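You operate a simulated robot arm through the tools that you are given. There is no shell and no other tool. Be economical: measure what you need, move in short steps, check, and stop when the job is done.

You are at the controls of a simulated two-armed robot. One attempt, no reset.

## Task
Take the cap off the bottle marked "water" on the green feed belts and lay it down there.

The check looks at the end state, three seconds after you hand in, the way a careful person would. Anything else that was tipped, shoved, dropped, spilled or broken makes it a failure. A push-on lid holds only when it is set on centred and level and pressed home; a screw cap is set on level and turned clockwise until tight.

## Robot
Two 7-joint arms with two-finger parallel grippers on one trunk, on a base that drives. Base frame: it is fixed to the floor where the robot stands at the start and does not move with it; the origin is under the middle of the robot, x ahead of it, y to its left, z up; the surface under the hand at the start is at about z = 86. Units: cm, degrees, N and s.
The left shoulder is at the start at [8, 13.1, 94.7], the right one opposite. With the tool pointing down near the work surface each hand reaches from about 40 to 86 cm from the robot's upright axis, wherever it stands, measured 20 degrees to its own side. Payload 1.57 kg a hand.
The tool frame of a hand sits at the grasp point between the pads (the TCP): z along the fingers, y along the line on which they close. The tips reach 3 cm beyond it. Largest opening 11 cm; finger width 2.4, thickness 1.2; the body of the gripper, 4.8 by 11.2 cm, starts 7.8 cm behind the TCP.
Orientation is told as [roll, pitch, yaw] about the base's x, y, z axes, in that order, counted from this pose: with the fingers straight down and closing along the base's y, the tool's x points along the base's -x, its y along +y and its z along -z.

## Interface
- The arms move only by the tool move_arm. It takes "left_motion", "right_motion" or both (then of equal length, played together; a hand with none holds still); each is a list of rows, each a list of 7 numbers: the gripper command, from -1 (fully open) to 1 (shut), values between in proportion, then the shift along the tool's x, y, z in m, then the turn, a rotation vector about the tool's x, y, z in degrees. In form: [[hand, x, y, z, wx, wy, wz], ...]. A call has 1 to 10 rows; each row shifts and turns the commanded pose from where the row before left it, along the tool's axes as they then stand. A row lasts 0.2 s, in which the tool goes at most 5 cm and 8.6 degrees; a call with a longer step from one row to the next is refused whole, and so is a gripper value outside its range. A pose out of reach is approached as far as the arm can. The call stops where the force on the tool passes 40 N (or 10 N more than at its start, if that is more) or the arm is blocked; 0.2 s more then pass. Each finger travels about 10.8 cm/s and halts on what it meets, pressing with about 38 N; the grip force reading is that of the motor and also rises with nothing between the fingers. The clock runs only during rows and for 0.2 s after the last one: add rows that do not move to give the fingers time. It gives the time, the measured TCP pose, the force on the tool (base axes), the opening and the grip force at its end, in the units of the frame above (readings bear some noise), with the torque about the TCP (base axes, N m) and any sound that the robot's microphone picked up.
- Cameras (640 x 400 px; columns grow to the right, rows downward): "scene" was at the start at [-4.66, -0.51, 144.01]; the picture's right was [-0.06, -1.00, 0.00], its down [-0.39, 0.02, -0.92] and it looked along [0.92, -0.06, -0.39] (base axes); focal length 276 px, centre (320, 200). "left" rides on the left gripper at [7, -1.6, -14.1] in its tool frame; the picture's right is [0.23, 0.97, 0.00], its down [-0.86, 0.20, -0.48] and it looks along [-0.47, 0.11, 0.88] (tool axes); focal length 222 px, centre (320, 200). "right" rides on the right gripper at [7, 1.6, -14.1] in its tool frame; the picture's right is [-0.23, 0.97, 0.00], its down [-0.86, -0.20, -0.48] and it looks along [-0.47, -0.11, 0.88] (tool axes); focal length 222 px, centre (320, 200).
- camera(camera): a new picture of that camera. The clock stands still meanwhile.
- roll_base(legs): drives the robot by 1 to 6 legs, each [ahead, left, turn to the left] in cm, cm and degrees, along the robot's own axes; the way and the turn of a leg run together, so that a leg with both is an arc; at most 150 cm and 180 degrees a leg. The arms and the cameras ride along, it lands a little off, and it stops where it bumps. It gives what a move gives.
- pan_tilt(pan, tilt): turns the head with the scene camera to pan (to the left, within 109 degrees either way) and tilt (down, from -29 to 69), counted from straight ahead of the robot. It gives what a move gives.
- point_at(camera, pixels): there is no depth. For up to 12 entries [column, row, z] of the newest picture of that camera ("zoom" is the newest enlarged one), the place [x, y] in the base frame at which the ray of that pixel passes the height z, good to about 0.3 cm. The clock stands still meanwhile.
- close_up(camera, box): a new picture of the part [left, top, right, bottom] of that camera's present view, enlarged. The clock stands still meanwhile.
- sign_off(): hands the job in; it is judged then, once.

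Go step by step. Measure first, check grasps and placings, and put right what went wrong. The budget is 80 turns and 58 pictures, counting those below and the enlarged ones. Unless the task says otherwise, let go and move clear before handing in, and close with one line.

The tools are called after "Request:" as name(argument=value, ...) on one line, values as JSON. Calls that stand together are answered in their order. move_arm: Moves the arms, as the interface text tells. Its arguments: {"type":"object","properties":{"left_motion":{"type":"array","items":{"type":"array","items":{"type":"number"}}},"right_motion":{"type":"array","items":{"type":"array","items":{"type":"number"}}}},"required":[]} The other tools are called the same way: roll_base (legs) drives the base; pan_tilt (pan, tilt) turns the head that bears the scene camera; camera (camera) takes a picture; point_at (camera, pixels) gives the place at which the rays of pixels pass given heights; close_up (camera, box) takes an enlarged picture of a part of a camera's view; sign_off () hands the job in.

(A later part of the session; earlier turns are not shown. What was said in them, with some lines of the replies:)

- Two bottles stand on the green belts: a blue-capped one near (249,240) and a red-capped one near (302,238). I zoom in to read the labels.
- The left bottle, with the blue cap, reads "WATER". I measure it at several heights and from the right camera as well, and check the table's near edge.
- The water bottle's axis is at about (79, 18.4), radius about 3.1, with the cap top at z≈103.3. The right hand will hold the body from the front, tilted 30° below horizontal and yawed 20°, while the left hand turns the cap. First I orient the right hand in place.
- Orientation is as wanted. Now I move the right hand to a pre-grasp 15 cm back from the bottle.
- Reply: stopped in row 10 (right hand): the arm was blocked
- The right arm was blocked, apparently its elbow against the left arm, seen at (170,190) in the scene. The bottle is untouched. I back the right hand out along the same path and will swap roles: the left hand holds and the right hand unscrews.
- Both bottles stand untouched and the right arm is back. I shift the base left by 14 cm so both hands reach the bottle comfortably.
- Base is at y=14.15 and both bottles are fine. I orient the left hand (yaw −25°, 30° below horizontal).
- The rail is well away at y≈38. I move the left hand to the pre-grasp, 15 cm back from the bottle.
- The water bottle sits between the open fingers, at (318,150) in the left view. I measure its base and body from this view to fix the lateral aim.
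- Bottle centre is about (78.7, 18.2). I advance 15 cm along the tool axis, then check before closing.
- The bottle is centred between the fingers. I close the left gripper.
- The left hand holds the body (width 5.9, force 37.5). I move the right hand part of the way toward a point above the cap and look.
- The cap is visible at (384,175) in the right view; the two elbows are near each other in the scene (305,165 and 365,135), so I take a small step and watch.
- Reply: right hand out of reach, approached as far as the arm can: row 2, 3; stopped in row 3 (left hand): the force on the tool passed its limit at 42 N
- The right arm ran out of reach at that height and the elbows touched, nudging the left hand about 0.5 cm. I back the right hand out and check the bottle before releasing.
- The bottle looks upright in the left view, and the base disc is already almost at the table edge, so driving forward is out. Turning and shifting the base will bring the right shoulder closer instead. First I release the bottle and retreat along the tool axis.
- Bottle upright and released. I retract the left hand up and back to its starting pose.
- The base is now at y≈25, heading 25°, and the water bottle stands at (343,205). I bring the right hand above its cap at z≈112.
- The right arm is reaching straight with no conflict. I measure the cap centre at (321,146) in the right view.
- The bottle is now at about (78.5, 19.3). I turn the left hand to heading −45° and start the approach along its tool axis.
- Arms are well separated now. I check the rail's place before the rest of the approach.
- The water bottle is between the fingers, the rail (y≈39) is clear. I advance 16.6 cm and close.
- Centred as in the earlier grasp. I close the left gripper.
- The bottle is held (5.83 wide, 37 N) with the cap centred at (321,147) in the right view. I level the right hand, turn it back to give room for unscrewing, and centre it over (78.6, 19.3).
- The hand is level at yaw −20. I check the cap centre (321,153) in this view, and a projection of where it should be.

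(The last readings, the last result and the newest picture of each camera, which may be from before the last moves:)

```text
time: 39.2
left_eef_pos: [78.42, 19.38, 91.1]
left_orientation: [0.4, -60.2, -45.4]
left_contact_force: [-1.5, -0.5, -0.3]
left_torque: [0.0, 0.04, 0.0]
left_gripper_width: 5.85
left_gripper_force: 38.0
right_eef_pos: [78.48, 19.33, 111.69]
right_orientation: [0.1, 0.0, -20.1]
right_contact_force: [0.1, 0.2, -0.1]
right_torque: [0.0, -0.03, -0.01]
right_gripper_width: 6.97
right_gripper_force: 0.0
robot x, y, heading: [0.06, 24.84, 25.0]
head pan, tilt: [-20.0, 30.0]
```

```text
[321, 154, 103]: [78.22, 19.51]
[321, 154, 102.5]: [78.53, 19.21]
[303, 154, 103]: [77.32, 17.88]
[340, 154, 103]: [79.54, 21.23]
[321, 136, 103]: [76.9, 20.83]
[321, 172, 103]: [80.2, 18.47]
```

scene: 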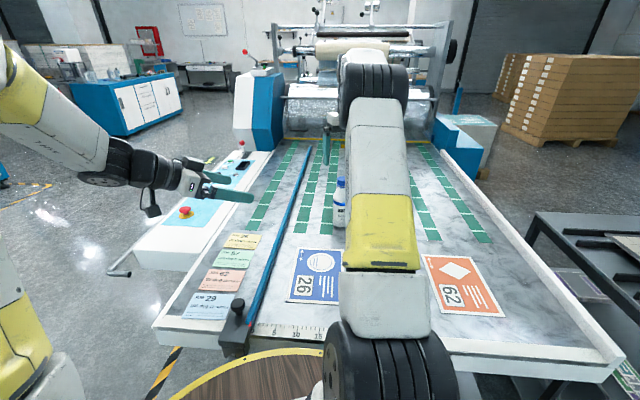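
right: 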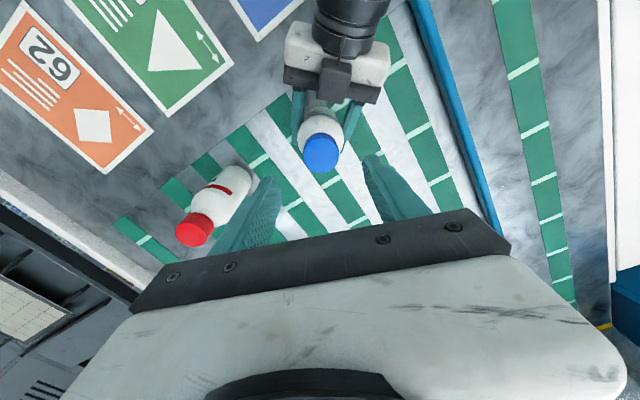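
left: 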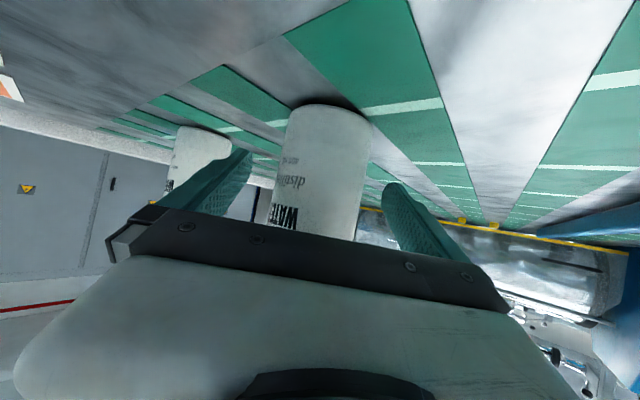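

Cap axis agrees with the hand (78.4, 19.4), top ≈102.8. I descend so the fingertips bracket the cap.

Request:
move_arm(right_motion=[[-0.27, 0, 0, 0.022, 0, 0, 0], [-0.27, 0, 0, 0.022, 0, 0, 0], [-0.27, 0, 0, 0.022, 0, 0, 0], [-0.27, 0, 0, 0.02, 0, 0, 0], [-0.27, 0, 0, 0, 0, 0, 0]])

Request:
camera(camera="right")

Request:
close_up(camera="scene", box=[270, 140, 390, 215])

```text
time: 40.4
left_eef_pos: [78.57, 19.41, 91.16]
left_orientation: [0.2, -60.3, -45.4]
left_contact_force: [-1.7, 0.6, -0.5]
left_torque: [-0.03, 0.04, 0.03]
left_gripper_width: 5.85
left_gripper_force: 38.5
right_eef_pos: [78.44, 19.29, 103.17]
right_orientation: [0.0, -0.1, -20.0]
right_contact_force: [-0.8, 0.3, 0.2]
right_torque: [0.01, -0.03, -0.01]
right_gripper_width: 6.98
right_gripper_force: 0.1
robot x, y, heading: [0.12, 24.93, 25.0]
head pan, tilt: [-20.0, 30.0]
```

```text
24 pictures are left
```

right: 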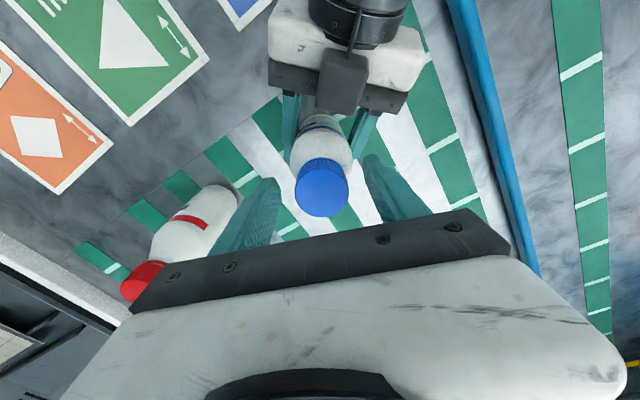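

```text
5.33 times, centred on (330, 178) of scene
```

zoom: 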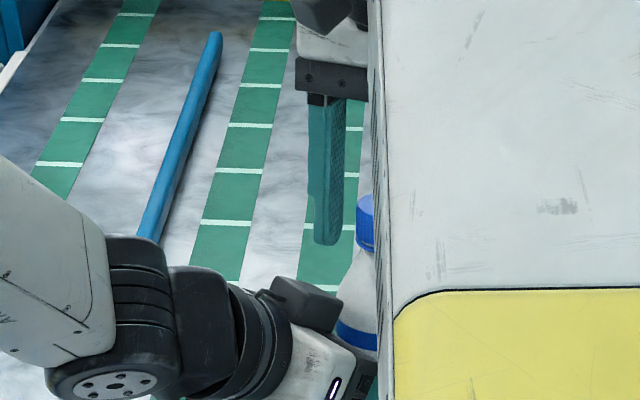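

The fingers bracket the cap, tips near its lower rim. I close on it.

Request:
move_arm(right_motion=[[0.1, 0, 0, 0, 0, 0, 0], [0.3, 0, 0, 0, 0, 0, 0], [1, 0, 0, 0, 0, 0, 0], [1, 0, 0, 0, 0, 0, 0], [1, 0, 0, 0, 0, 0, 0]])

Request:
camera(camera="right")

```text
time: 41.6
left_eef_pos: [78.35, 19.3, 91.13]
left_orientation: [0.4, -60.3, -45.5]
left_contact_force: [-3.3, -1.8, 0.3]
left_torque: [0.64, -0.27, 0.02]
left_gripper_width: 5.83
left_gripper_force: 38.4
right_eef_pos: [78.35, 19.39, 103.12]
right_orientation: [0.0, 0.0, -20.1]
right_contact_force: [3.5, 5.7, -0.4]
right_torque: [0.12, -0.11, 0.0]
right_gripper_width: 3.58
right_gripper_force: 38.8
robot x, y, heading: [0.28, 25.05, 24.9]
head pan, tilt: [-20.0, 30.0]
```

```text
22 pictures are left
```

right: 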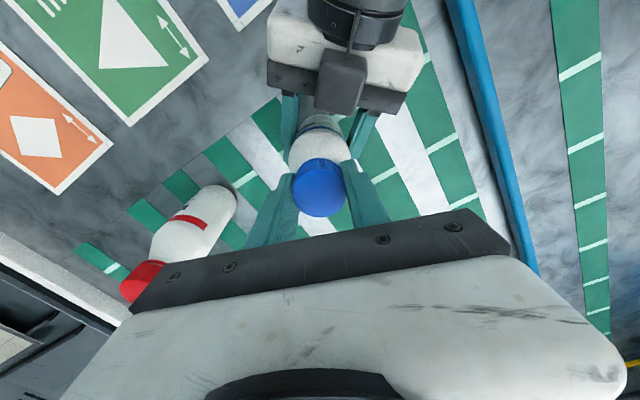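

The cap is gripped (3.58 cm, 39 N). I turn counter-clockwise 40° and check the torque.

Request:
move_arm(right_motion=[[1, 0, 0, 0, 0, 0, -8], [1, 0, 0, 0, 0, 0, -8], [1, 0, 0, 0, 0, 0, -8], [1, 0, 0, 0, 0, 0, -8], [1, 0, 0, 0, 0, 0, -8]])

```text
time: 42.8
left_eef_pos: [78.47, 19.28, 91.15]
left_orientation: [0.4, -60.2, -45.3]
left_contact_force: [1.1, -8.2, 0.4]
left_torque: [1.03, -0.06, 0.06]
left_gripper_width: 5.84
left_gripper_force: 38.2
right_eef_pos: [78.5, 19.37, 103.15]
right_orientation: [0.1, 0.0, 20.2]
right_contact_force: [0.9, 10.8, 2.9]
right_torque: [0.29, -0.13, 0.01]
right_gripper_width: 3.59
right_gripper_force: 38.4
robot x, y, heading: [-0.23, 24.75, 24.6]
head pan, tilt: [-20.0, 30.0]
```

The cap turns freely with the bottle still. A 10 N sideways load suggests a millimetre offset, which I relieve while turning another 64°.

Request:
move_arm(right_motion=[[1, 0, 0.001, -0.0003, 0, 0, -8], [1, 0, 0, -0.0003, 0, 0, -8], [1, 0, 0, -0.0003, 0, 0, -8], [1, 0, 0, -0.0003, 0, 0, -8], [1, 0, 0, -0.0003, 0, 0, -8], [1, 0, 0, -0.0003, 0, 0, -8], [1, 0, 0, -0.0003, 0, 0, -8], [1, 0, 0, -0.0003, 0, 0, -8]])

Request:
close_up(camera="right", box=[220, 90, 420, 215])

```text
time: 44.6
left_eef_pos: [78.52, 19.28, 91.19]
left_orientation: [0.2, -60.2, -45.4]
left_contact_force: [3.7, -11.7, -1.0]
left_torque: [0.64, 0.42, 0.02]
left_gripper_width: 5.86
left_gripper_force: 37.4
right_eef_pos: [78.44, 19.43, 103.39]
right_orientation: [0.1, -0.1, 84.3]
right_contact_force: [-5.0, 10.3, -1.6]
right_torque: [0.43, 0.03, -0.05]
right_gripper_width: 3.61
right_gripper_force: 38.4
robot x, y, heading: [0.12, 24.96, 25.0]
head pan, tilt: [-20.0, 30.0]
```

```text
3.20 times, centred on (320, 152) of right
```

zoom: 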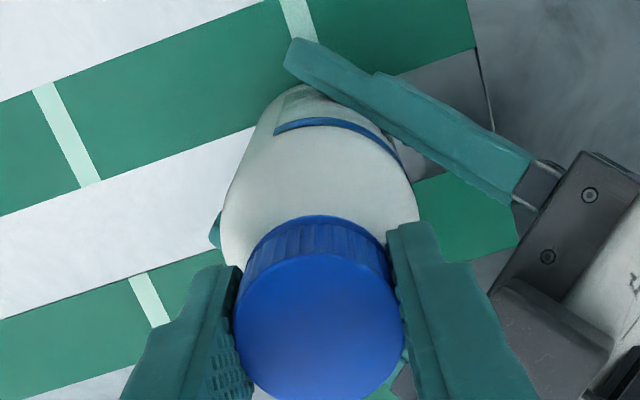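

The cap has turned about 104° with the bottle steady. I continue another 56° with slight lift.

Request:
move_arm(right_motion=[[1, 0, 0, -0.0003, 0, 0, -8], [1, 0, 0, -0.0003, 0, 0, -8], [1, 0, 0, -0.0003, 0, 0, -8], [1, 0, 0, -0.0003, 0, 0, -8], [1, 0, 0, -0.0003, 0, 0, -8], [1, 0, 0, -0.0003, 0, 0, -8], [1, 0, 0, -0.0003, 0, 0, -8]])

```text
time: 46.2
left_eef_pos: [78.58, 19.32, 91.3]
left_orientation: [0.4, -60.4, -45.4]
left_contact_force: [2.0, -6.5, 9.4]
left_torque: [0.46, 0.39, -0.02]
left_gripper_width: 5.82
left_gripper_force: 37.6
right_eef_pos: [78.46, 19.49, 103.58]
right_orientation: [0.0, 0.0, 140.1]
right_contact_force: [-1.4, 6.9, -14.3]
right_torque: [0.38, -0.23, 0.02]
right_gripper_width: 3.59
right_gripper_force: 38.3
robot x, y, heading: [0.13, 25.11, 25.0]
head pan, tilt: [-20.0, 30.0]
```

The hand now pulls up with 14 N, so the thread still holds; I turn further without lifting.

Request:
move_arm(right_motion=[[1, 0, 0, 0, 0, 0, -8], [1, 0, 0, 0, 0, 0, -8], [1, 0, 0, 0, 0, 0, -8], [1, 0, 0, 0, 0, 0, -8], [1, 0, 0, 0, 0, 0, -8]])

Request:
camera(camera="scene")

```text
time: 47.4
left_eef_pos: [78.45, 19.29, 91.34]
left_orientation: [0.3, -60.2, -45.2]
left_contact_force: [-0.7, -1.2, 13.2]
left_torque: [-0.41, 0.28, -0.04]
left_gripper_width: 5.8
left_gripper_force: 37.5
right_eef_pos: [78.42, 19.32, 103.64]
right_orientation: [0.0, 0.1, -179.9]
right_contact_force: [0.6, 1.0, -18.0]
right_torque: [0.5, -0.36, 0.0]
right_gripper_width: 3.59
right_gripper_force: 37.4
robot x, y, heading: [-0.31, 24.91, 24.9]
head pan, tilt: [-20.0, 30.0]
```

```text
20 pictures are left
```

scene: 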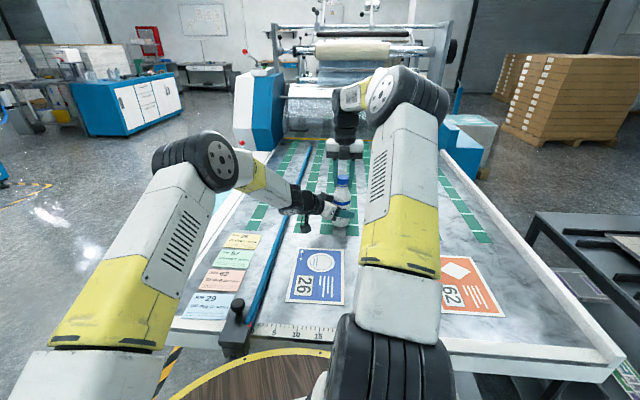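

The cap has turned 200° with no resisting torque. I relax the lift by 2 mm, release, rise 4 cm, and turn back for another bite.

Request:
move_arm(right_motion=[[1, 0, 0, 0.002, 0, 0, 0], [1, 0, 0, 0, 0, 0, 0], [0.1, 0, 0, 0, 0, 0, 0], [-0.27, 0, 0, 0, 0, 0, 0], [-0.27, 0, 0, 0, 0, 0, 0], [-0.27, 0, 0, -0.02, 0, 0, 0], [-0.27, 0, 0, -0.02, 0, 0, 0]])

Request:
camera(camera="right")

Request:
close_up(camera="scene", box=[290, 140, 390, 245])

```text
time: 49.0
left_eef_pos: [78.48, 19.44, 91.18]
left_orientation: [0.4, -60.2, -45.3]
left_contact_force: [6.6, 1.3, 7.7]
left_torque: [-0.17, -0.44, 0.13]
left_gripper_width: 5.79
left_gripper_force: 38.1
right_eef_pos: [78.54, 19.27, 107.45]
right_orientation: [0.0, 0.0, -180.0]
right_contact_force: [0.0, -0.5, -0.1]
right_torque: [-0.03, -0.01, 0.01]
right_gripper_width: 7.0
right_gripper_force: 0.1
robot x, y, heading: [0.25, 25.14, 25.0]
head pan, tilt: [-20.0, 30.0]
```

```text
19 pictures are left
```

right: 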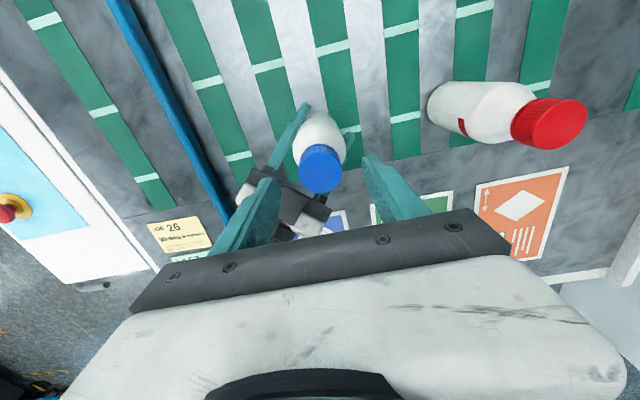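

```text
3.81 times, centred on (340, 192) of scene
```

zoom: 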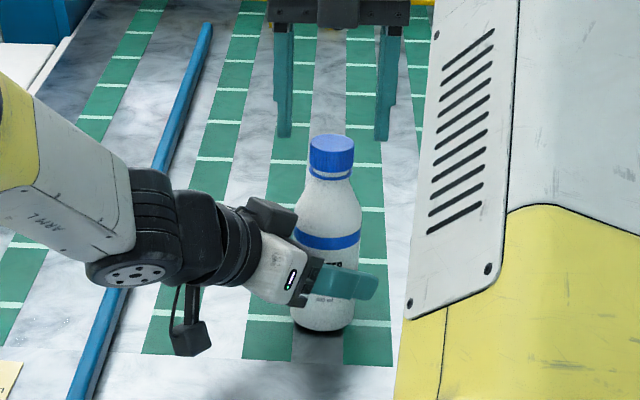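

The cap shows a gap above its ring at (332,178), and the label still faces front, so the bottle itself has not turned. I rotate the open right hand back 200°.

Request:
move_arm(right_motion=[[-0.27, 0, 0, 0, 0, 0, 8], [-0.27, 0, 0, 0, 0, 0, 8], [-0.27, 0, 0, 0, 0, 0, 8], [-0.27, 0, 0, 0, 0, 0, 8], [-0.27, 0, 0, 0, 0, 0, 8], [-0.27, 0, 0, 0, 0, 0, 8], [-0.27, 0, 0, 0, 0, 0, 8], [-0.27, 0, 0, 0, 0, 0, 8], [-0.27, 0, 0, 0, 0, 0, 8], [-0.27, 0, 0, 0, 0, 0, 8]])

Request:
move_arm(right_motion=[[-0.27, 0, 0, 0, 0, 0, 8], [-0.27, 0, 0, 0, 0, 0, 8], [-0.27, 0, 0, 0, 0, 0, 8], [-0.27, 0, 0, 0, 0, 0, 8], [-0.27, 0, 0, 0, 0, 0, 8], [-0.27, 0, 0, 0, 0, 0, 8], [-0.27, 0, 0, 0, 0, 0, 8], [-0.27, 0, 0, 0, 0, 0, 8], [-0.27, 0, 0, 0, 0, 0, 8], [-0.27, 0, 0, 0, 0, 0, 8]])

Request:
move_arm(right_motion=[[-0.27, 0, 0, 0, 0, 0, 8], [-0.27, 0, 0, 0, 0, 0, 8], [-0.27, 0, 0, 0, 0, 0, 8], [-0.27, 0, 0, 0, 0, 0, 8], [-0.27, 0, 0, 0, 0, 0, 8], [-0.27, 0, 0, 0, 0, 0, 0]])

Request:
camera(camera="right")

```text
time: 51.2
left_eef_pos: [78.37, 19.41, 91.23]
left_orientation: [0.4, -60.2, -45.3]
left_contact_force: [3.0, 4.4, 7.4]
left_torque: [0.0, -0.34, 0.11]
left_gripper_width: 5.81
left_gripper_force: 37.2
right_eef_pos: [78.45, 19.46, 107.48]
right_orientation: [0.1, -0.1, 99.9]
right_contact_force: [0.2, 0.3, -0.4]
right_torque: [-0.05, 0.01, -0.03]
right_gripper_width: 7.0
right_gripper_force: 0.0
robot x, y, heading: [0.16, 24.6, 25.1]
head pan, tilt: [-20.0, 30.0]
```

```text
time: 53.4
left_eef_pos: [78.49, 19.32, 91.13]
left_orientation: [0.4, -60.1, -45.2]
left_contact_force: [1.2, 5.1, 5.6]
left_torque: [0.09, -0.19, 0.1]
left_gripper_width: 5.82
left_gripper_force: 38.0
right_eef_pos: [78.53, 19.39, 107.33]
right_orientation: [0.0, 0.0, 19.9]
right_contact_force: [0.6, -0.2, -0.2]
right_torque: [-0.01, 0.0, -0.02]
right_gripper_width: 6.97
right_gripper_force: 0.0
robot x, y, heading: [-0.04, 25.03, 25.0]
head pan, tilt: [-20.0, 30.0]
```

```text
time: 54.8
left_eef_pos: [78.43, 19.4, 91.17]
left_orientation: [0.3, -60.2, -45.3]
left_contact_force: [0.1, 4.6, 5.6]
left_torque: [0.07, -0.15, 0.09]
left_gripper_width: 5.81
left_gripper_force: 38.4
right_eef_pos: [78.46, 19.42, 107.39]
right_orientation: [0.0, 0.0, -20.1]
right_contact_force: [-0.3, -0.5, -0.1]
right_torque: [0.01, 0.04, 0.0]
right_gripper_width: 6.99
right_gripper_force: 0.1
robot x, y, heading: [-0.01, 24.99, 25.0]
head pan, tilt: [-20.0, 30.0]
```

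```text
17 pictures are left
```

right: 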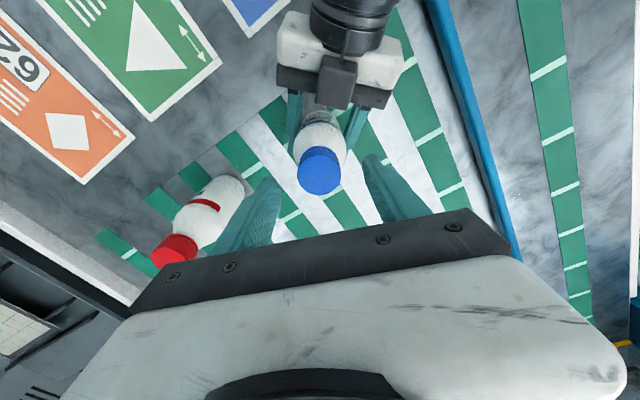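

Back at yaw −20 with the cap centred. I descend, re-grip, and start the second turn.

Request:
move_arm(right_motion=[[-0.27, 0, 0, 0.02, 0, 0, 0], [-0.27, 0, 0, 0.02, 0, 0, 0], [-0.27, 0, 0, 0, 0, 0, 0], [0.2, 0, 0, 0, 0, 0, 0], [0.4, 0, 0, 0, 0, 0, 0], [1, 0, 0, 0, 0, 0, 0], [1, 0, 0, 0, 0, 0, 0], [1, 0, 0, 0, 0, 0, 0]])

Request:
move_arm(right_motion=[[1, 0, 0, 0, 0, 0, -8], [1, 0, 0, 0, 0, 0, -8], [1, 0, 0, 0, 0, 0, -8], [1, 0, 0, -0.0003, 0, 0, -8], [1, 0, 0, 0, 0, 0, -8], [1, 0, 0, -0.0003, 0, 0, -8], [1, 0, 0, 0, 0, 0, -8], [1, 0, 0, -0.0003, 0, 0, -8], [1, 0, 0, 0, 0, 0, -8], [1, 0, 0, -0.0003, 0, 0, -8]])

```text
time: 56.6
left_eef_pos: [78.48, 19.27, 91.26]
left_orientation: [0.3, -60.2, -45.4]
left_contact_force: [2.4, 3.3, 3.3]
left_torque: [-0.28, 0.24, 0.05]
left_gripper_width: 5.81
left_gripper_force: 38.2
right_eef_pos: [78.26, 19.32, 103.46]
right_orientation: [0.0, -0.1, -20.0]
right_contact_force: [-2.7, -1.3, -0.7]
right_torque: [0.03, 0.0, 0.04]
right_gripper_width: 3.59
right_gripper_force: 37.8
robot x, y, heading: [-0.22, 25.25, 24.9]
head pan, tilt: [-20.0, 30.0]
```

```text
time: 58.8
left_eef_pos: [78.5, 19.4, 91.25]
left_orientation: [0.5, -60.1, -45.5]
left_contact_force: [1.6, 5.2, 1.3]
left_torque: [0.02, -0.1, 0.1]
left_gripper_width: 5.81
left_gripper_force: 37.6
right_eef_pos: [78.54, 19.57, 103.56]
right_orientation: [0.0, -0.1, 60.2]
right_contact_force: [-1.8, -1.4, -0.1]
right_torque: [0.02, 0.02, -0.02]
right_gripper_width: 3.57
right_gripper_force: 38.3
robot x, y, heading: [-0.02, 25.03, 24.6]
head pan, tilt: [-20.0, 30.0]
```

Forces are nearly nil, so the cap may be nearly free. I turn another 80° with a gentle lift.

Request:
move_arm(right_motion=[[1, 0, 0, -0.0003, 0, 0, -8], [1, 0, 0, -0.0003, 0, 0, -8], [1, 0, 0, -0.0003, 0, 0, -8], [1, 0, 0, -0.0003, 0, 0, -8], [1, 0, 0, -0.0003, 0, 0, -8], [1, 0, 0, -0.0003, 0, 0, -8], [1, 0, 0, -0.0003, 0, 0, -8], [1, 0, 0, -0.0003, 0, 0, -8], [1, 0, 0, -0.0003, 0, 0, -8], [1, 0, 0, -0.0003, 0, 0, -8]])

Request:
close_up(camera="scene", box=[290, 140, 390, 245])

```text
time: 61.0
left_eef_pos: [78.52, 19.29, 91.24]
left_orientation: [0.3, -60.2, -45.3]
left_contact_force: [-1.1, 2.0, 0.0]
left_torque: [0.08, 0.02, 0.03]
left_gripper_width: 5.8
left_gripper_force: 38.0
right_eef_pos: [78.46, 19.45, 103.74]
right_orientation: [-0.2, 0.0, 140.2]
right_contact_force: [-0.1, -0.3, -0.3]
right_torque: [-0.01, -0.02, 0.0]
right_gripper_width: 3.58
right_gripper_force: 37.8
robot x, y, heading: [0.04, 24.95, 24.7]
head pan, tilt: [-20.0, 30.0]
```

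```text
3.81 times, centred on (340, 192) of scene
```

zoom: 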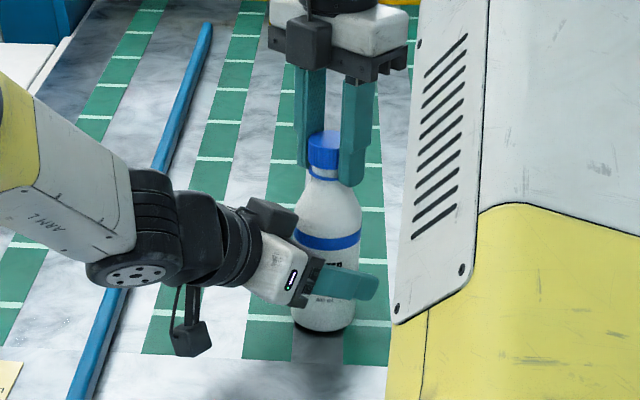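

Right force is ~0 with the cap at (325,150), so it appears free. I lift 1.5 cm gently and check.

Request:
move_arm(right_motion=[[1, 0, 0, -0.003, 0, 0, 0], [1, 0, 0, -0.003, 0, 0, 0], [1, 0, 0, -0.003, 0, 0, 0], [1, 0, 0, -0.006, 0, 0, 0]])

Request:
close_up(camera="scene", box=[290, 140, 390, 245])

```text
time: 62.0
left_eef_pos: [78.53, 19.33, 91.02]
left_orientation: [0.3, -60.1, -45.2]
left_contact_force: [-0.4, 1.2, 0.0]
left_torque: [0.0, 0.01, -0.02]
left_gripper_width: 5.79
left_gripper_force: 37.7
right_eef_pos: [78.41, 19.38, 105.26]
right_orientation: [-0.1, -0.1, 140.0]
right_contact_force: [0.5, 0.7, 0.0]
right_torque: [0.0, -0.01, 0.0]
right_gripper_width: 3.57
right_gripper_force: 38.2
robot x, y, heading: [-0.0, 25.12, 24.9]
head pan, tilt: [-20.0, 30.0]
```

```text
3.81 times, centred on (340, 192) of scene
```

zoom: 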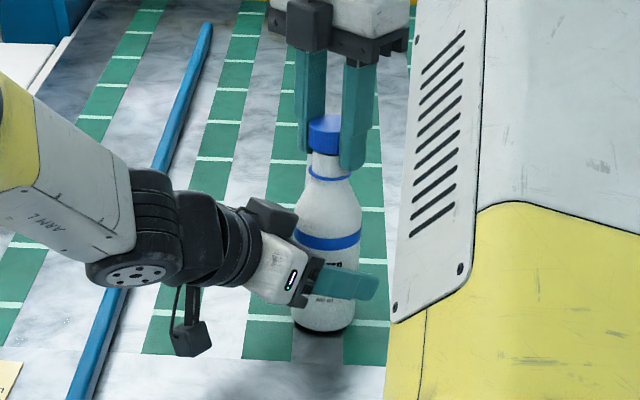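

The cap is off: the ring stays on the neck and a gap shows at (327,165). I raise the cap 4 cm and lower the bottle 2 mm to feel for the table.

Request:
move_arm(right_motion=[[1, 0, 0, -0.02, 0, 0, 0], [1, 0, 0, -0.02, 0, 0, 0], [1, 0, 0, 0, 0, 0, 0], [1, 0, 0, 0, 0, 0, 0]], left_motion=[[1, 0, 0, 0, 0, 0, 0], [1, 0, 0, 0, 0, 0, 0], [1, 0.00087, 0, 0.0005, 0, 0, 0], [1, 0.00087, 0, 0.0005, 0, 0, 0]])

Request:
close_up(camera="scene", box=[290, 140, 390, 245])

Request:
point_at(camera="zoom", pixels=[[225, 180, 86], [200, 180, 86], [255, 180, 86], [145, 350, 86], [190, 350, 86], [100, 130, 86], [345, 180, 86], [245, 350, 86]])

```text
time: 63.0
left_eef_pos: [78.5, 19.32, 91.16]
left_orientation: [0.5, -60.3, -45.3]
left_contact_force: [-7.3, 4.7, 9.2]
left_torque: [0.0, 0.26, -0.07]
left_gripper_width: 5.79
left_gripper_force: 38.1
right_eef_pos: [78.34, 19.44, 109.44]
right_orientation: [0.0, 0.0, 140.0]
right_contact_force: [-0.6, -0.1, 0.1]
right_torque: [-0.01, -0.03, -0.02]
right_gripper_width: 3.59
right_gripper_force: 38.0
robot x, y, heading: [-0.42, 24.99, 25.0]
head pan, tilt: [-20.0, 30.0]
```

```text
3.81 times, centred on (340, 192) of scene
```

zoom: 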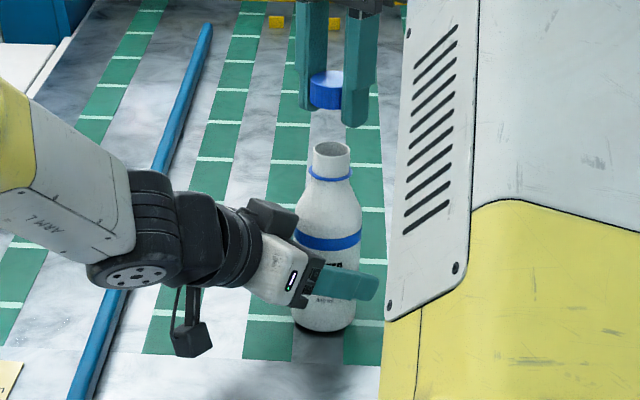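

```text
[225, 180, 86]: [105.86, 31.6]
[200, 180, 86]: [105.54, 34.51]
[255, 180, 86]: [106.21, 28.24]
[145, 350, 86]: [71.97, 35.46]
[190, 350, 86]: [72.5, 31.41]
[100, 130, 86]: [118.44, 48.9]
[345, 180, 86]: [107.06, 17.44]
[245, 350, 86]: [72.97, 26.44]
```

The bottle rests on the table (9 N) and the cap is clearly off. I release the left hand and withdraw along its axis.

Request:
move_arm(left_motion=[[0.0, 0, 0, 0, 0, 0, 0], [-0.5, 0, 0, 0, 0, 0, 0], [-1, 0, 0, 0, 0, 0, 0], [-1, 0, 0, 0, 0, 0, 0], [-1, 0, 0, -0.03, 0, 0, 0], [-1, 0, 0, -0.03, 0, 0, 0], [-1, 0, 0, -0.03, 0, 0, 0], [-1, 0, 0, -0.04, 0, 0, 0], [-1, 0, 0, -0.045, 0, 0, 0], [-1, 0, 0, -0.045, 0, 0, 0]])

Request:
move_arm(left_motion=[[-1, 0, 0, -0.045, 0, 0, 0], [-1, 0, 0, -0.045, 0, 0, 0], [-1, 0, 0, -0.045, 0, 0, 0], [-1, 0, 0, -0.045, 0, 0, 0], [-1, 0, 0, -0.045, 0, 0, 0], [-1, 0, 0, -0.045, 0, 0, 0], [-1, 0, 0, -0.045, 0, 0, 0], [-1, 0, 0, -0.045, 0, 0, 0]])

Request:
camera(camera="scene")

```text
time: 65.2
left_eef_pos: [64.89, 32.86, 101.88]
left_orientation: [0.4, -60.2, -45.3]
left_contact_force: [0.0, -0.1, -0.7]
left_torque: [0.03, 0.02, 0.04]
left_gripper_width: 11.03
left_gripper_force: 0.1
right_eef_pos: [78.41, 19.39, 109.18]
right_orientation: [0.0, 0.0, 140.0]
right_contact_force: [0.0, -0.1, -0.7]
right_torque: [0.09, 0.04, 0.0]
right_gripper_width: 3.58
right_gripper_force: 38.0
robot x, y, heading: [-0.23, 25.27, 24.9]
head pan, tilt: [-20.0, 30.0]
```

```text
time: 67.0
left_eef_pos: [42.81, 54.79, 119.75]
left_orientation: [0.2, -60.2, -45.3]
left_contact_force: [1.1, -0.2, -0.1]
left_torque: [-0.02, 0.03, 0.02]
left_gripper_width: 11.01
left_gripper_force: 0.0
right_eef_pos: [78.39, 19.37, 109.24]
right_orientation: [0.0, 0.0, 140.0]
right_contact_force: [0.0, 0.0, -0.3]
right_torque: [0.04, 0.05, 0.01]
right_gripper_width: 3.57
right_gripper_force: 37.9
robot x, y, heading: [0.05, 25.14, 25.0]
head pan, tilt: [-20.0, 30.0]
```

```text
13 pictures are left
```

scene: 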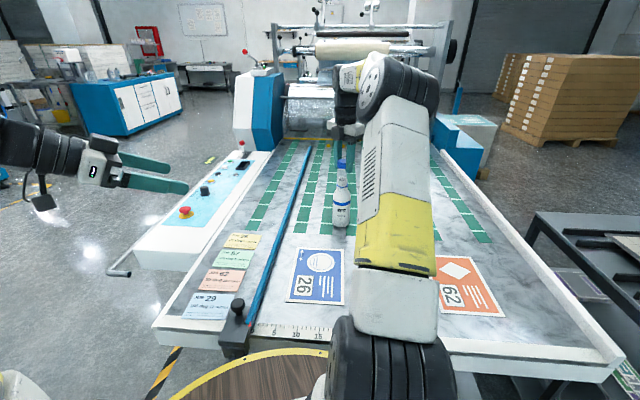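

The water bottle stands open and the left arm is clear. I carry the cap over toward the green strip at y≈33 and look.

Request:
move_arm(right_motion=[[1, -0.0226, -0.0254, 0, 0, 0, 0], [1, -0.0226, -0.0254, 0, 0, 0, 0], [1, -0.0226, -0.0254, 0, 0, 0, 0], [1, -0.0226, -0.0254, 0, 0, 0, 0], [1, 0, 0, 0, 0, 0, 0]])

Request:
close_up(camera="scene", box=[250, 130, 410, 240])

Request:
camera(camera="right")

```text
time: 68.2
left_eef_pos: [42.7, 54.73, 119.83]
left_orientation: [0.3, -60.2, -45.3]
left_contact_force: [0.5, -0.6, -0.3]
left_torque: [-0.01, 0.02, 0.0]
left_gripper_width: 10.99
left_gripper_force: 0.0
right_eef_pos: [78.03, 33.02, 109.34]
right_orientation: [-0.1, -0.1, 140.0]
right_contact_force: [-0.9, -0.2, -0.5]
right_torque: [0.01, -0.01, 0.01]
right_gripper_width: 3.58
right_gripper_force: 37.8
robot x, y, heading: [0.13, 24.72, 24.8]
head pan, tilt: [-20.0, 30.0]
```

```text
3.64 times, centred on (330, 185) of scene
```

zoom: 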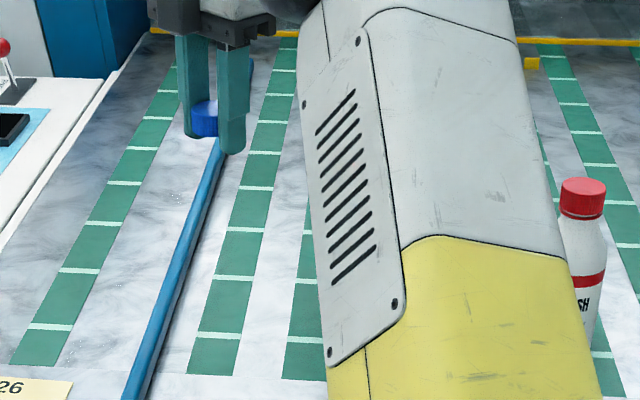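

```text
11 pictures are left
```

right: 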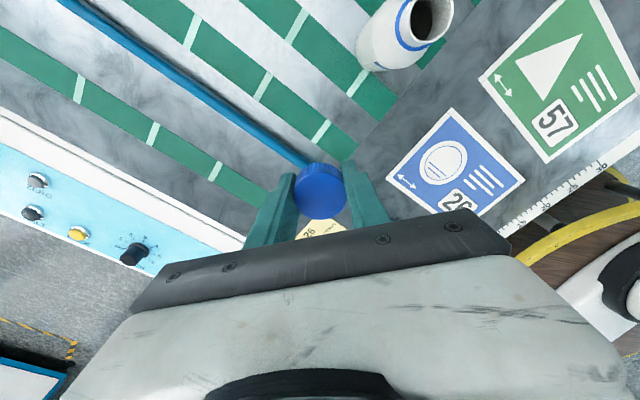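

I measure the strip next to the rail, around (225,300) in the zoom.

Request:
point_at(camera="zoom", pixels=[[225, 303, 86], [205, 303, 86], [247, 303, 86], [214, 355, 86], [245, 210, 86], [180, 303, 88]])

```text
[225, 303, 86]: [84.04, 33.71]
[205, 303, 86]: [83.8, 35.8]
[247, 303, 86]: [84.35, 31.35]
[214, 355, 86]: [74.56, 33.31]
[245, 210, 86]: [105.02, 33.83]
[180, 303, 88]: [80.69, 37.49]
```

The strip's centre is y≈33.5 (31.3–35.8). I descend there to z≈90.

Request:
move_arm(right_motion=[[1, 0.0044, -0.0103, 0.03, 0, 0, 0], [1, 0, 0, 0.04, 0, 0, 0], [1, 0, 0, 0.04, 0, 0, 0], [1, 0, 0, 0.035, 0, 0, 0], [1, 0, 0, 0.03, 0, 0, 0], [1, 0, 0, 0.018, 0, 0, 0], [1, 0, 0, 0, 0, 0, 0]])

Request:
close_up(camera="scene", box=[250, 160, 370, 240])

```text
time: 69.8
left_eef_pos: [42.86, 54.98, 119.84]
left_orientation: [0.4, -60.2, -45.3]
left_contact_force: [-0.9, 0.1, 0.7]
left_torque: [0.0, 0.01, 0.04]
left_gripper_width: 11.02
left_gripper_force: 0.1
right_eef_pos: [79.11, 33.49, 90.01]
right_orientation: [0.0, 0.0, 140.0]
right_contact_force: [0.1, 1.0, -0.1]
right_torque: [0.01, -0.02, -0.02]
right_gripper_width: 3.57
right_gripper_force: 38.1
robot x, y, heading: [-0.23, 25.49, 25.0]
head pan, tilt: [-20.0, 30.0]
```

```text
5.00 times, centred on (310, 200) of scene
```

zoom: 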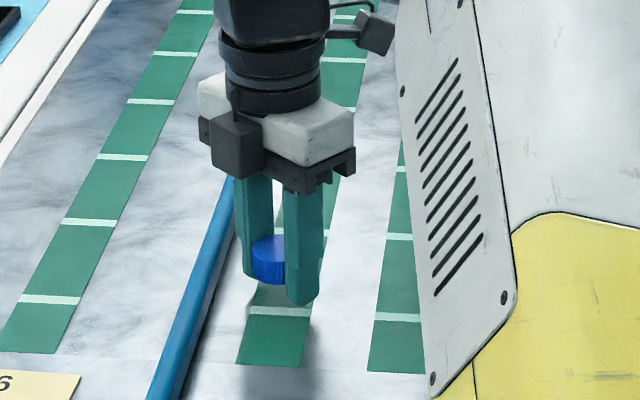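

The cap is just above the green strip at (270,290). I lower it in millimetre steps until contact.

Request:
move_arm(right_motion=[[1, 0, 0, 0.003, 0, 0, 0], [1, 0, 0, 0.003, 0, 0, 0], [1, 0, 0, 0.002, 0, 0, 0], [1, 0, 0, 0, 0, 0, 0]])

```text
time: 70.8
left_eef_pos: [42.8, 54.79, 119.82]
left_orientation: [0.3, -60.3, -45.3]
left_contact_force: [-0.8, 1.0, -0.2]
left_torque: [0.01, 0.01, -0.03]
left_gripper_width: 11.01
left_gripper_force: 0.0
right_eef_pos: [79.02, 33.47, 89.17]
right_orientation: [0.0, 0.0, 140.0]
right_contact_force: [1.1, 0.3, -0.2]
right_torque: [-0.03, 0.03, 0.03]
right_gripper_width: 3.58
right_gripper_force: 38.1
robot x, y, heading: [0.01, 24.87, 25.0]
head pan, tilt: [-20.0, 30.0]
```

Request:
move_arm(right_motion=[[1, 0, 0, 0.001, 0, 0, 0], [1, 0, 0, 0.001, 0, 0, 0], [1, 0, 0, 0, 0, 0, 0]])

Request:
close_up(camera="scene", box=[280, 190, 340, 230])

```text
time: 71.6
left_eef_pos: [42.75, 54.75, 119.71]
left_orientation: [0.4, -60.2, -45.3]
left_contact_force: [-0.3, 0.4, -0.1]
left_torque: [-0.01, 0.04, 0.0]
left_gripper_width: 10.99
left_gripper_force: 0.0
right_eef_pos: [79.0, 33.41, 88.99]
right_orientation: [-0.1, 0.0, 139.9]
right_contact_force: [-2.0, -0.6, 4.1]
right_torque: [-0.14, 0.1, -0.02]
right_gripper_width: 3.57
right_gripper_force: 38.8
robot x, y, heading: [-0.38, 25.09, 25.2]
head pan, tilt: [-20.0, 30.0]
```

```text
10.00 times, centred on (310, 210) of scene
```

zoom: 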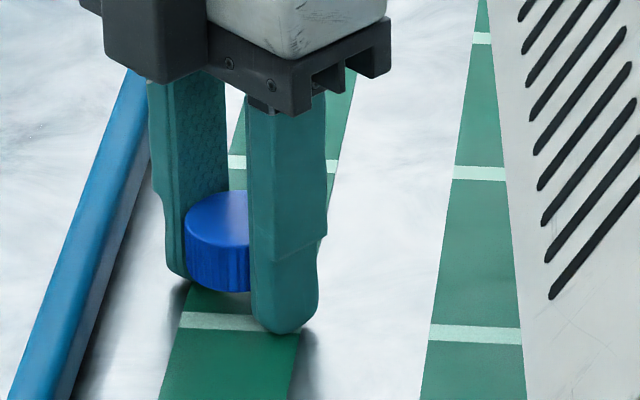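

Fingertips now touch (4 N) and the cap sits within a few millimetres of the strip. I open slowly to let it settle and rise straight up.

Request:
move_arm(right_motion=[[0.3, 0, 0, -0.0005, 0, 0, 0], [0.1, 0, 0, 0, 0, 0, 0], [-0.1, 0, 0, 0, 0, 0, 0], [-0.27, 0, 0, 0, 0, 0, 0], [-0.27, 0, 0, 0, 0, 0, 0], [-0.27, 0, 0, -0.03, 0, 0, 0], [-0.27, 0, 0, -0.04, 0, 0, 0], [-0.27, 0, 0, -0.04, 0, 0, 0], [-0.27, 0, 0, -0.04, 0, 0, 0], [-0.27, 0, 0, -0.04, 0, 0, 0]])

Request:
close_up(camera="scene", box=[250, 150, 370, 230])

Request:
camera(camera="right")

```text
time: 73.8
left_eef_pos: [42.87, 54.85, 119.82]
left_orientation: [0.3, -60.2, -45.3]
left_contact_force: [0.5, 0.6, -0.5]
left_torque: [-0.01, 0.01, -0.02]
left_gripper_width: 11.0
left_gripper_force: 0.1
right_eef_pos: [79.0, 33.41, 108.01]
right_orientation: [0.0, -0.1, 140.0]
right_contact_force: [0.2, 0.1, -0.6]
right_torque: [-0.05, 0.04, 0.01]
right_gripper_width: 6.99
right_gripper_force: 0.0
robot x, y, heading: [-0.13, 25.13, 25.2]
head pan, tilt: [-20.0, 30.0]
```

```text
5.00 times, centred on (310, 190) of scene
```

zoom: 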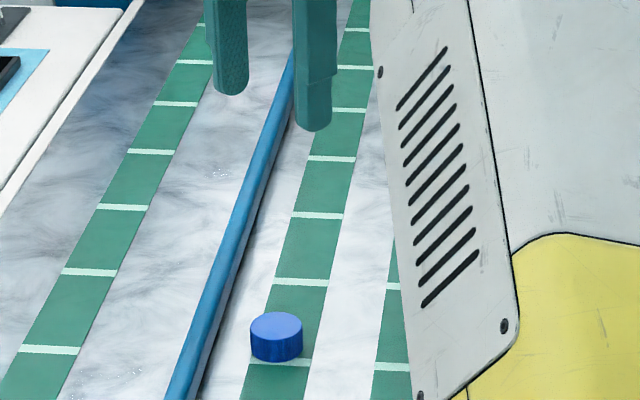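

```text
7 pictures are left
```

right: 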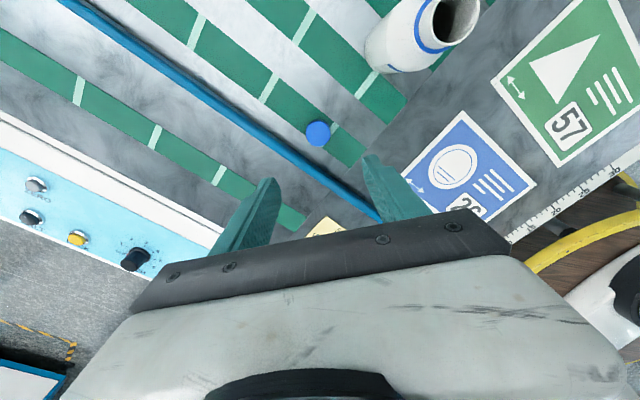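

The cap lies flat on the green strip at (276,336) in the zoom. I withdraw the right hand back and up, then check the final scene.

Request:
move_arm(right_motion=[[-0.27, -0.023, 0.0193, -0.02, 0, 0, 0], [-0.27, -0.023, 0.0193, -0.02, 0, 0, 0], [-0.27, -0.023, 0.0193, -0.02, 0, 0, 0], [-0.27, -0.023, 0.0193, -0.02, 0, 0, 0], [-0.27, -0.023, 0.0193, -0.02, 0, 0, 0], [-0.27, 0, 0, 0, 0, 0, 0]])

Request:
camera(camera="scene")

Request:
camera(camera="left")

```text
time: 75.2
left_eef_pos: [42.71, 54.83, 119.76]
left_orientation: [0.3, -60.2, -45.2]
left_contact_force: [-0.2, -0.7, 0.1]
left_torque: [-0.04, 0.02, 0.01]
left_gripper_width: 11.01
left_gripper_force: 0.1
right_eef_pos: [64.02, 33.49, 118.16]
right_orientation: [0.0, -0.1, 140.1]
right_contact_force: [-0.2, 0.2, -0.7]
right_torque: [-0.01, 0.0, -0.01]
right_gripper_width: 6.98
right_gripper_force: 0.0
robot x, y, heading: [0.13, 25.08, 24.8]
head pan, tilt: [-20.0, 30.0]
```

```text
6 pictures are left
```

scene: 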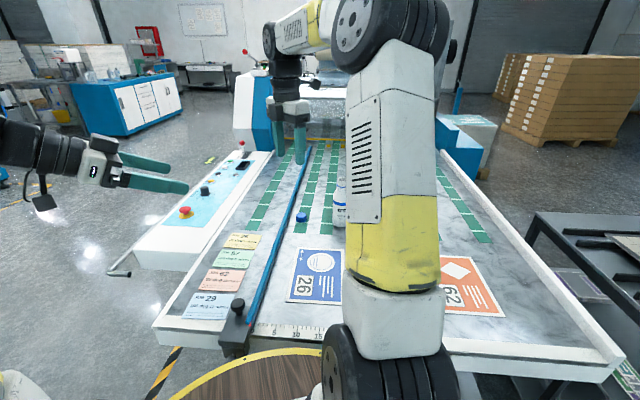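

```text
5 pictures are left
```

left: 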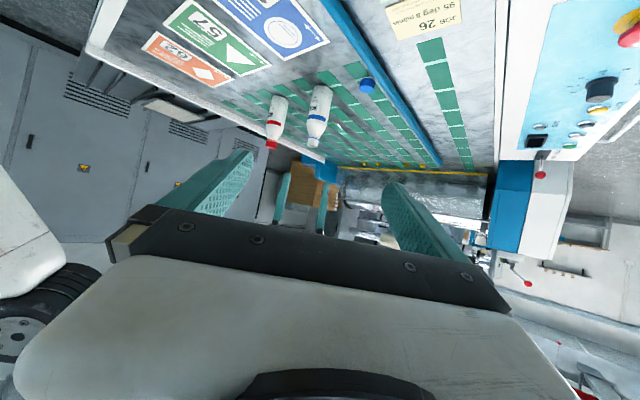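

In the left view both bottles stand upright: water without its cap at (320,115), wash with its red cap still on at (275,120). The blue cap lies on the green strip at (367,86), and both hands are clear, so I hand in.

Request:
sign_off()

```text
The job is handed in.
```

The water bottle stands open and upright, and its cap lies flat on a green feed belt about 14 cm to its left. The wash bottle was not touched, and I saw nothing tipped or spilled; the water bottle itself ended about 1 cm from where it started, because the two elbows touched during my first attempt while I was holding it.
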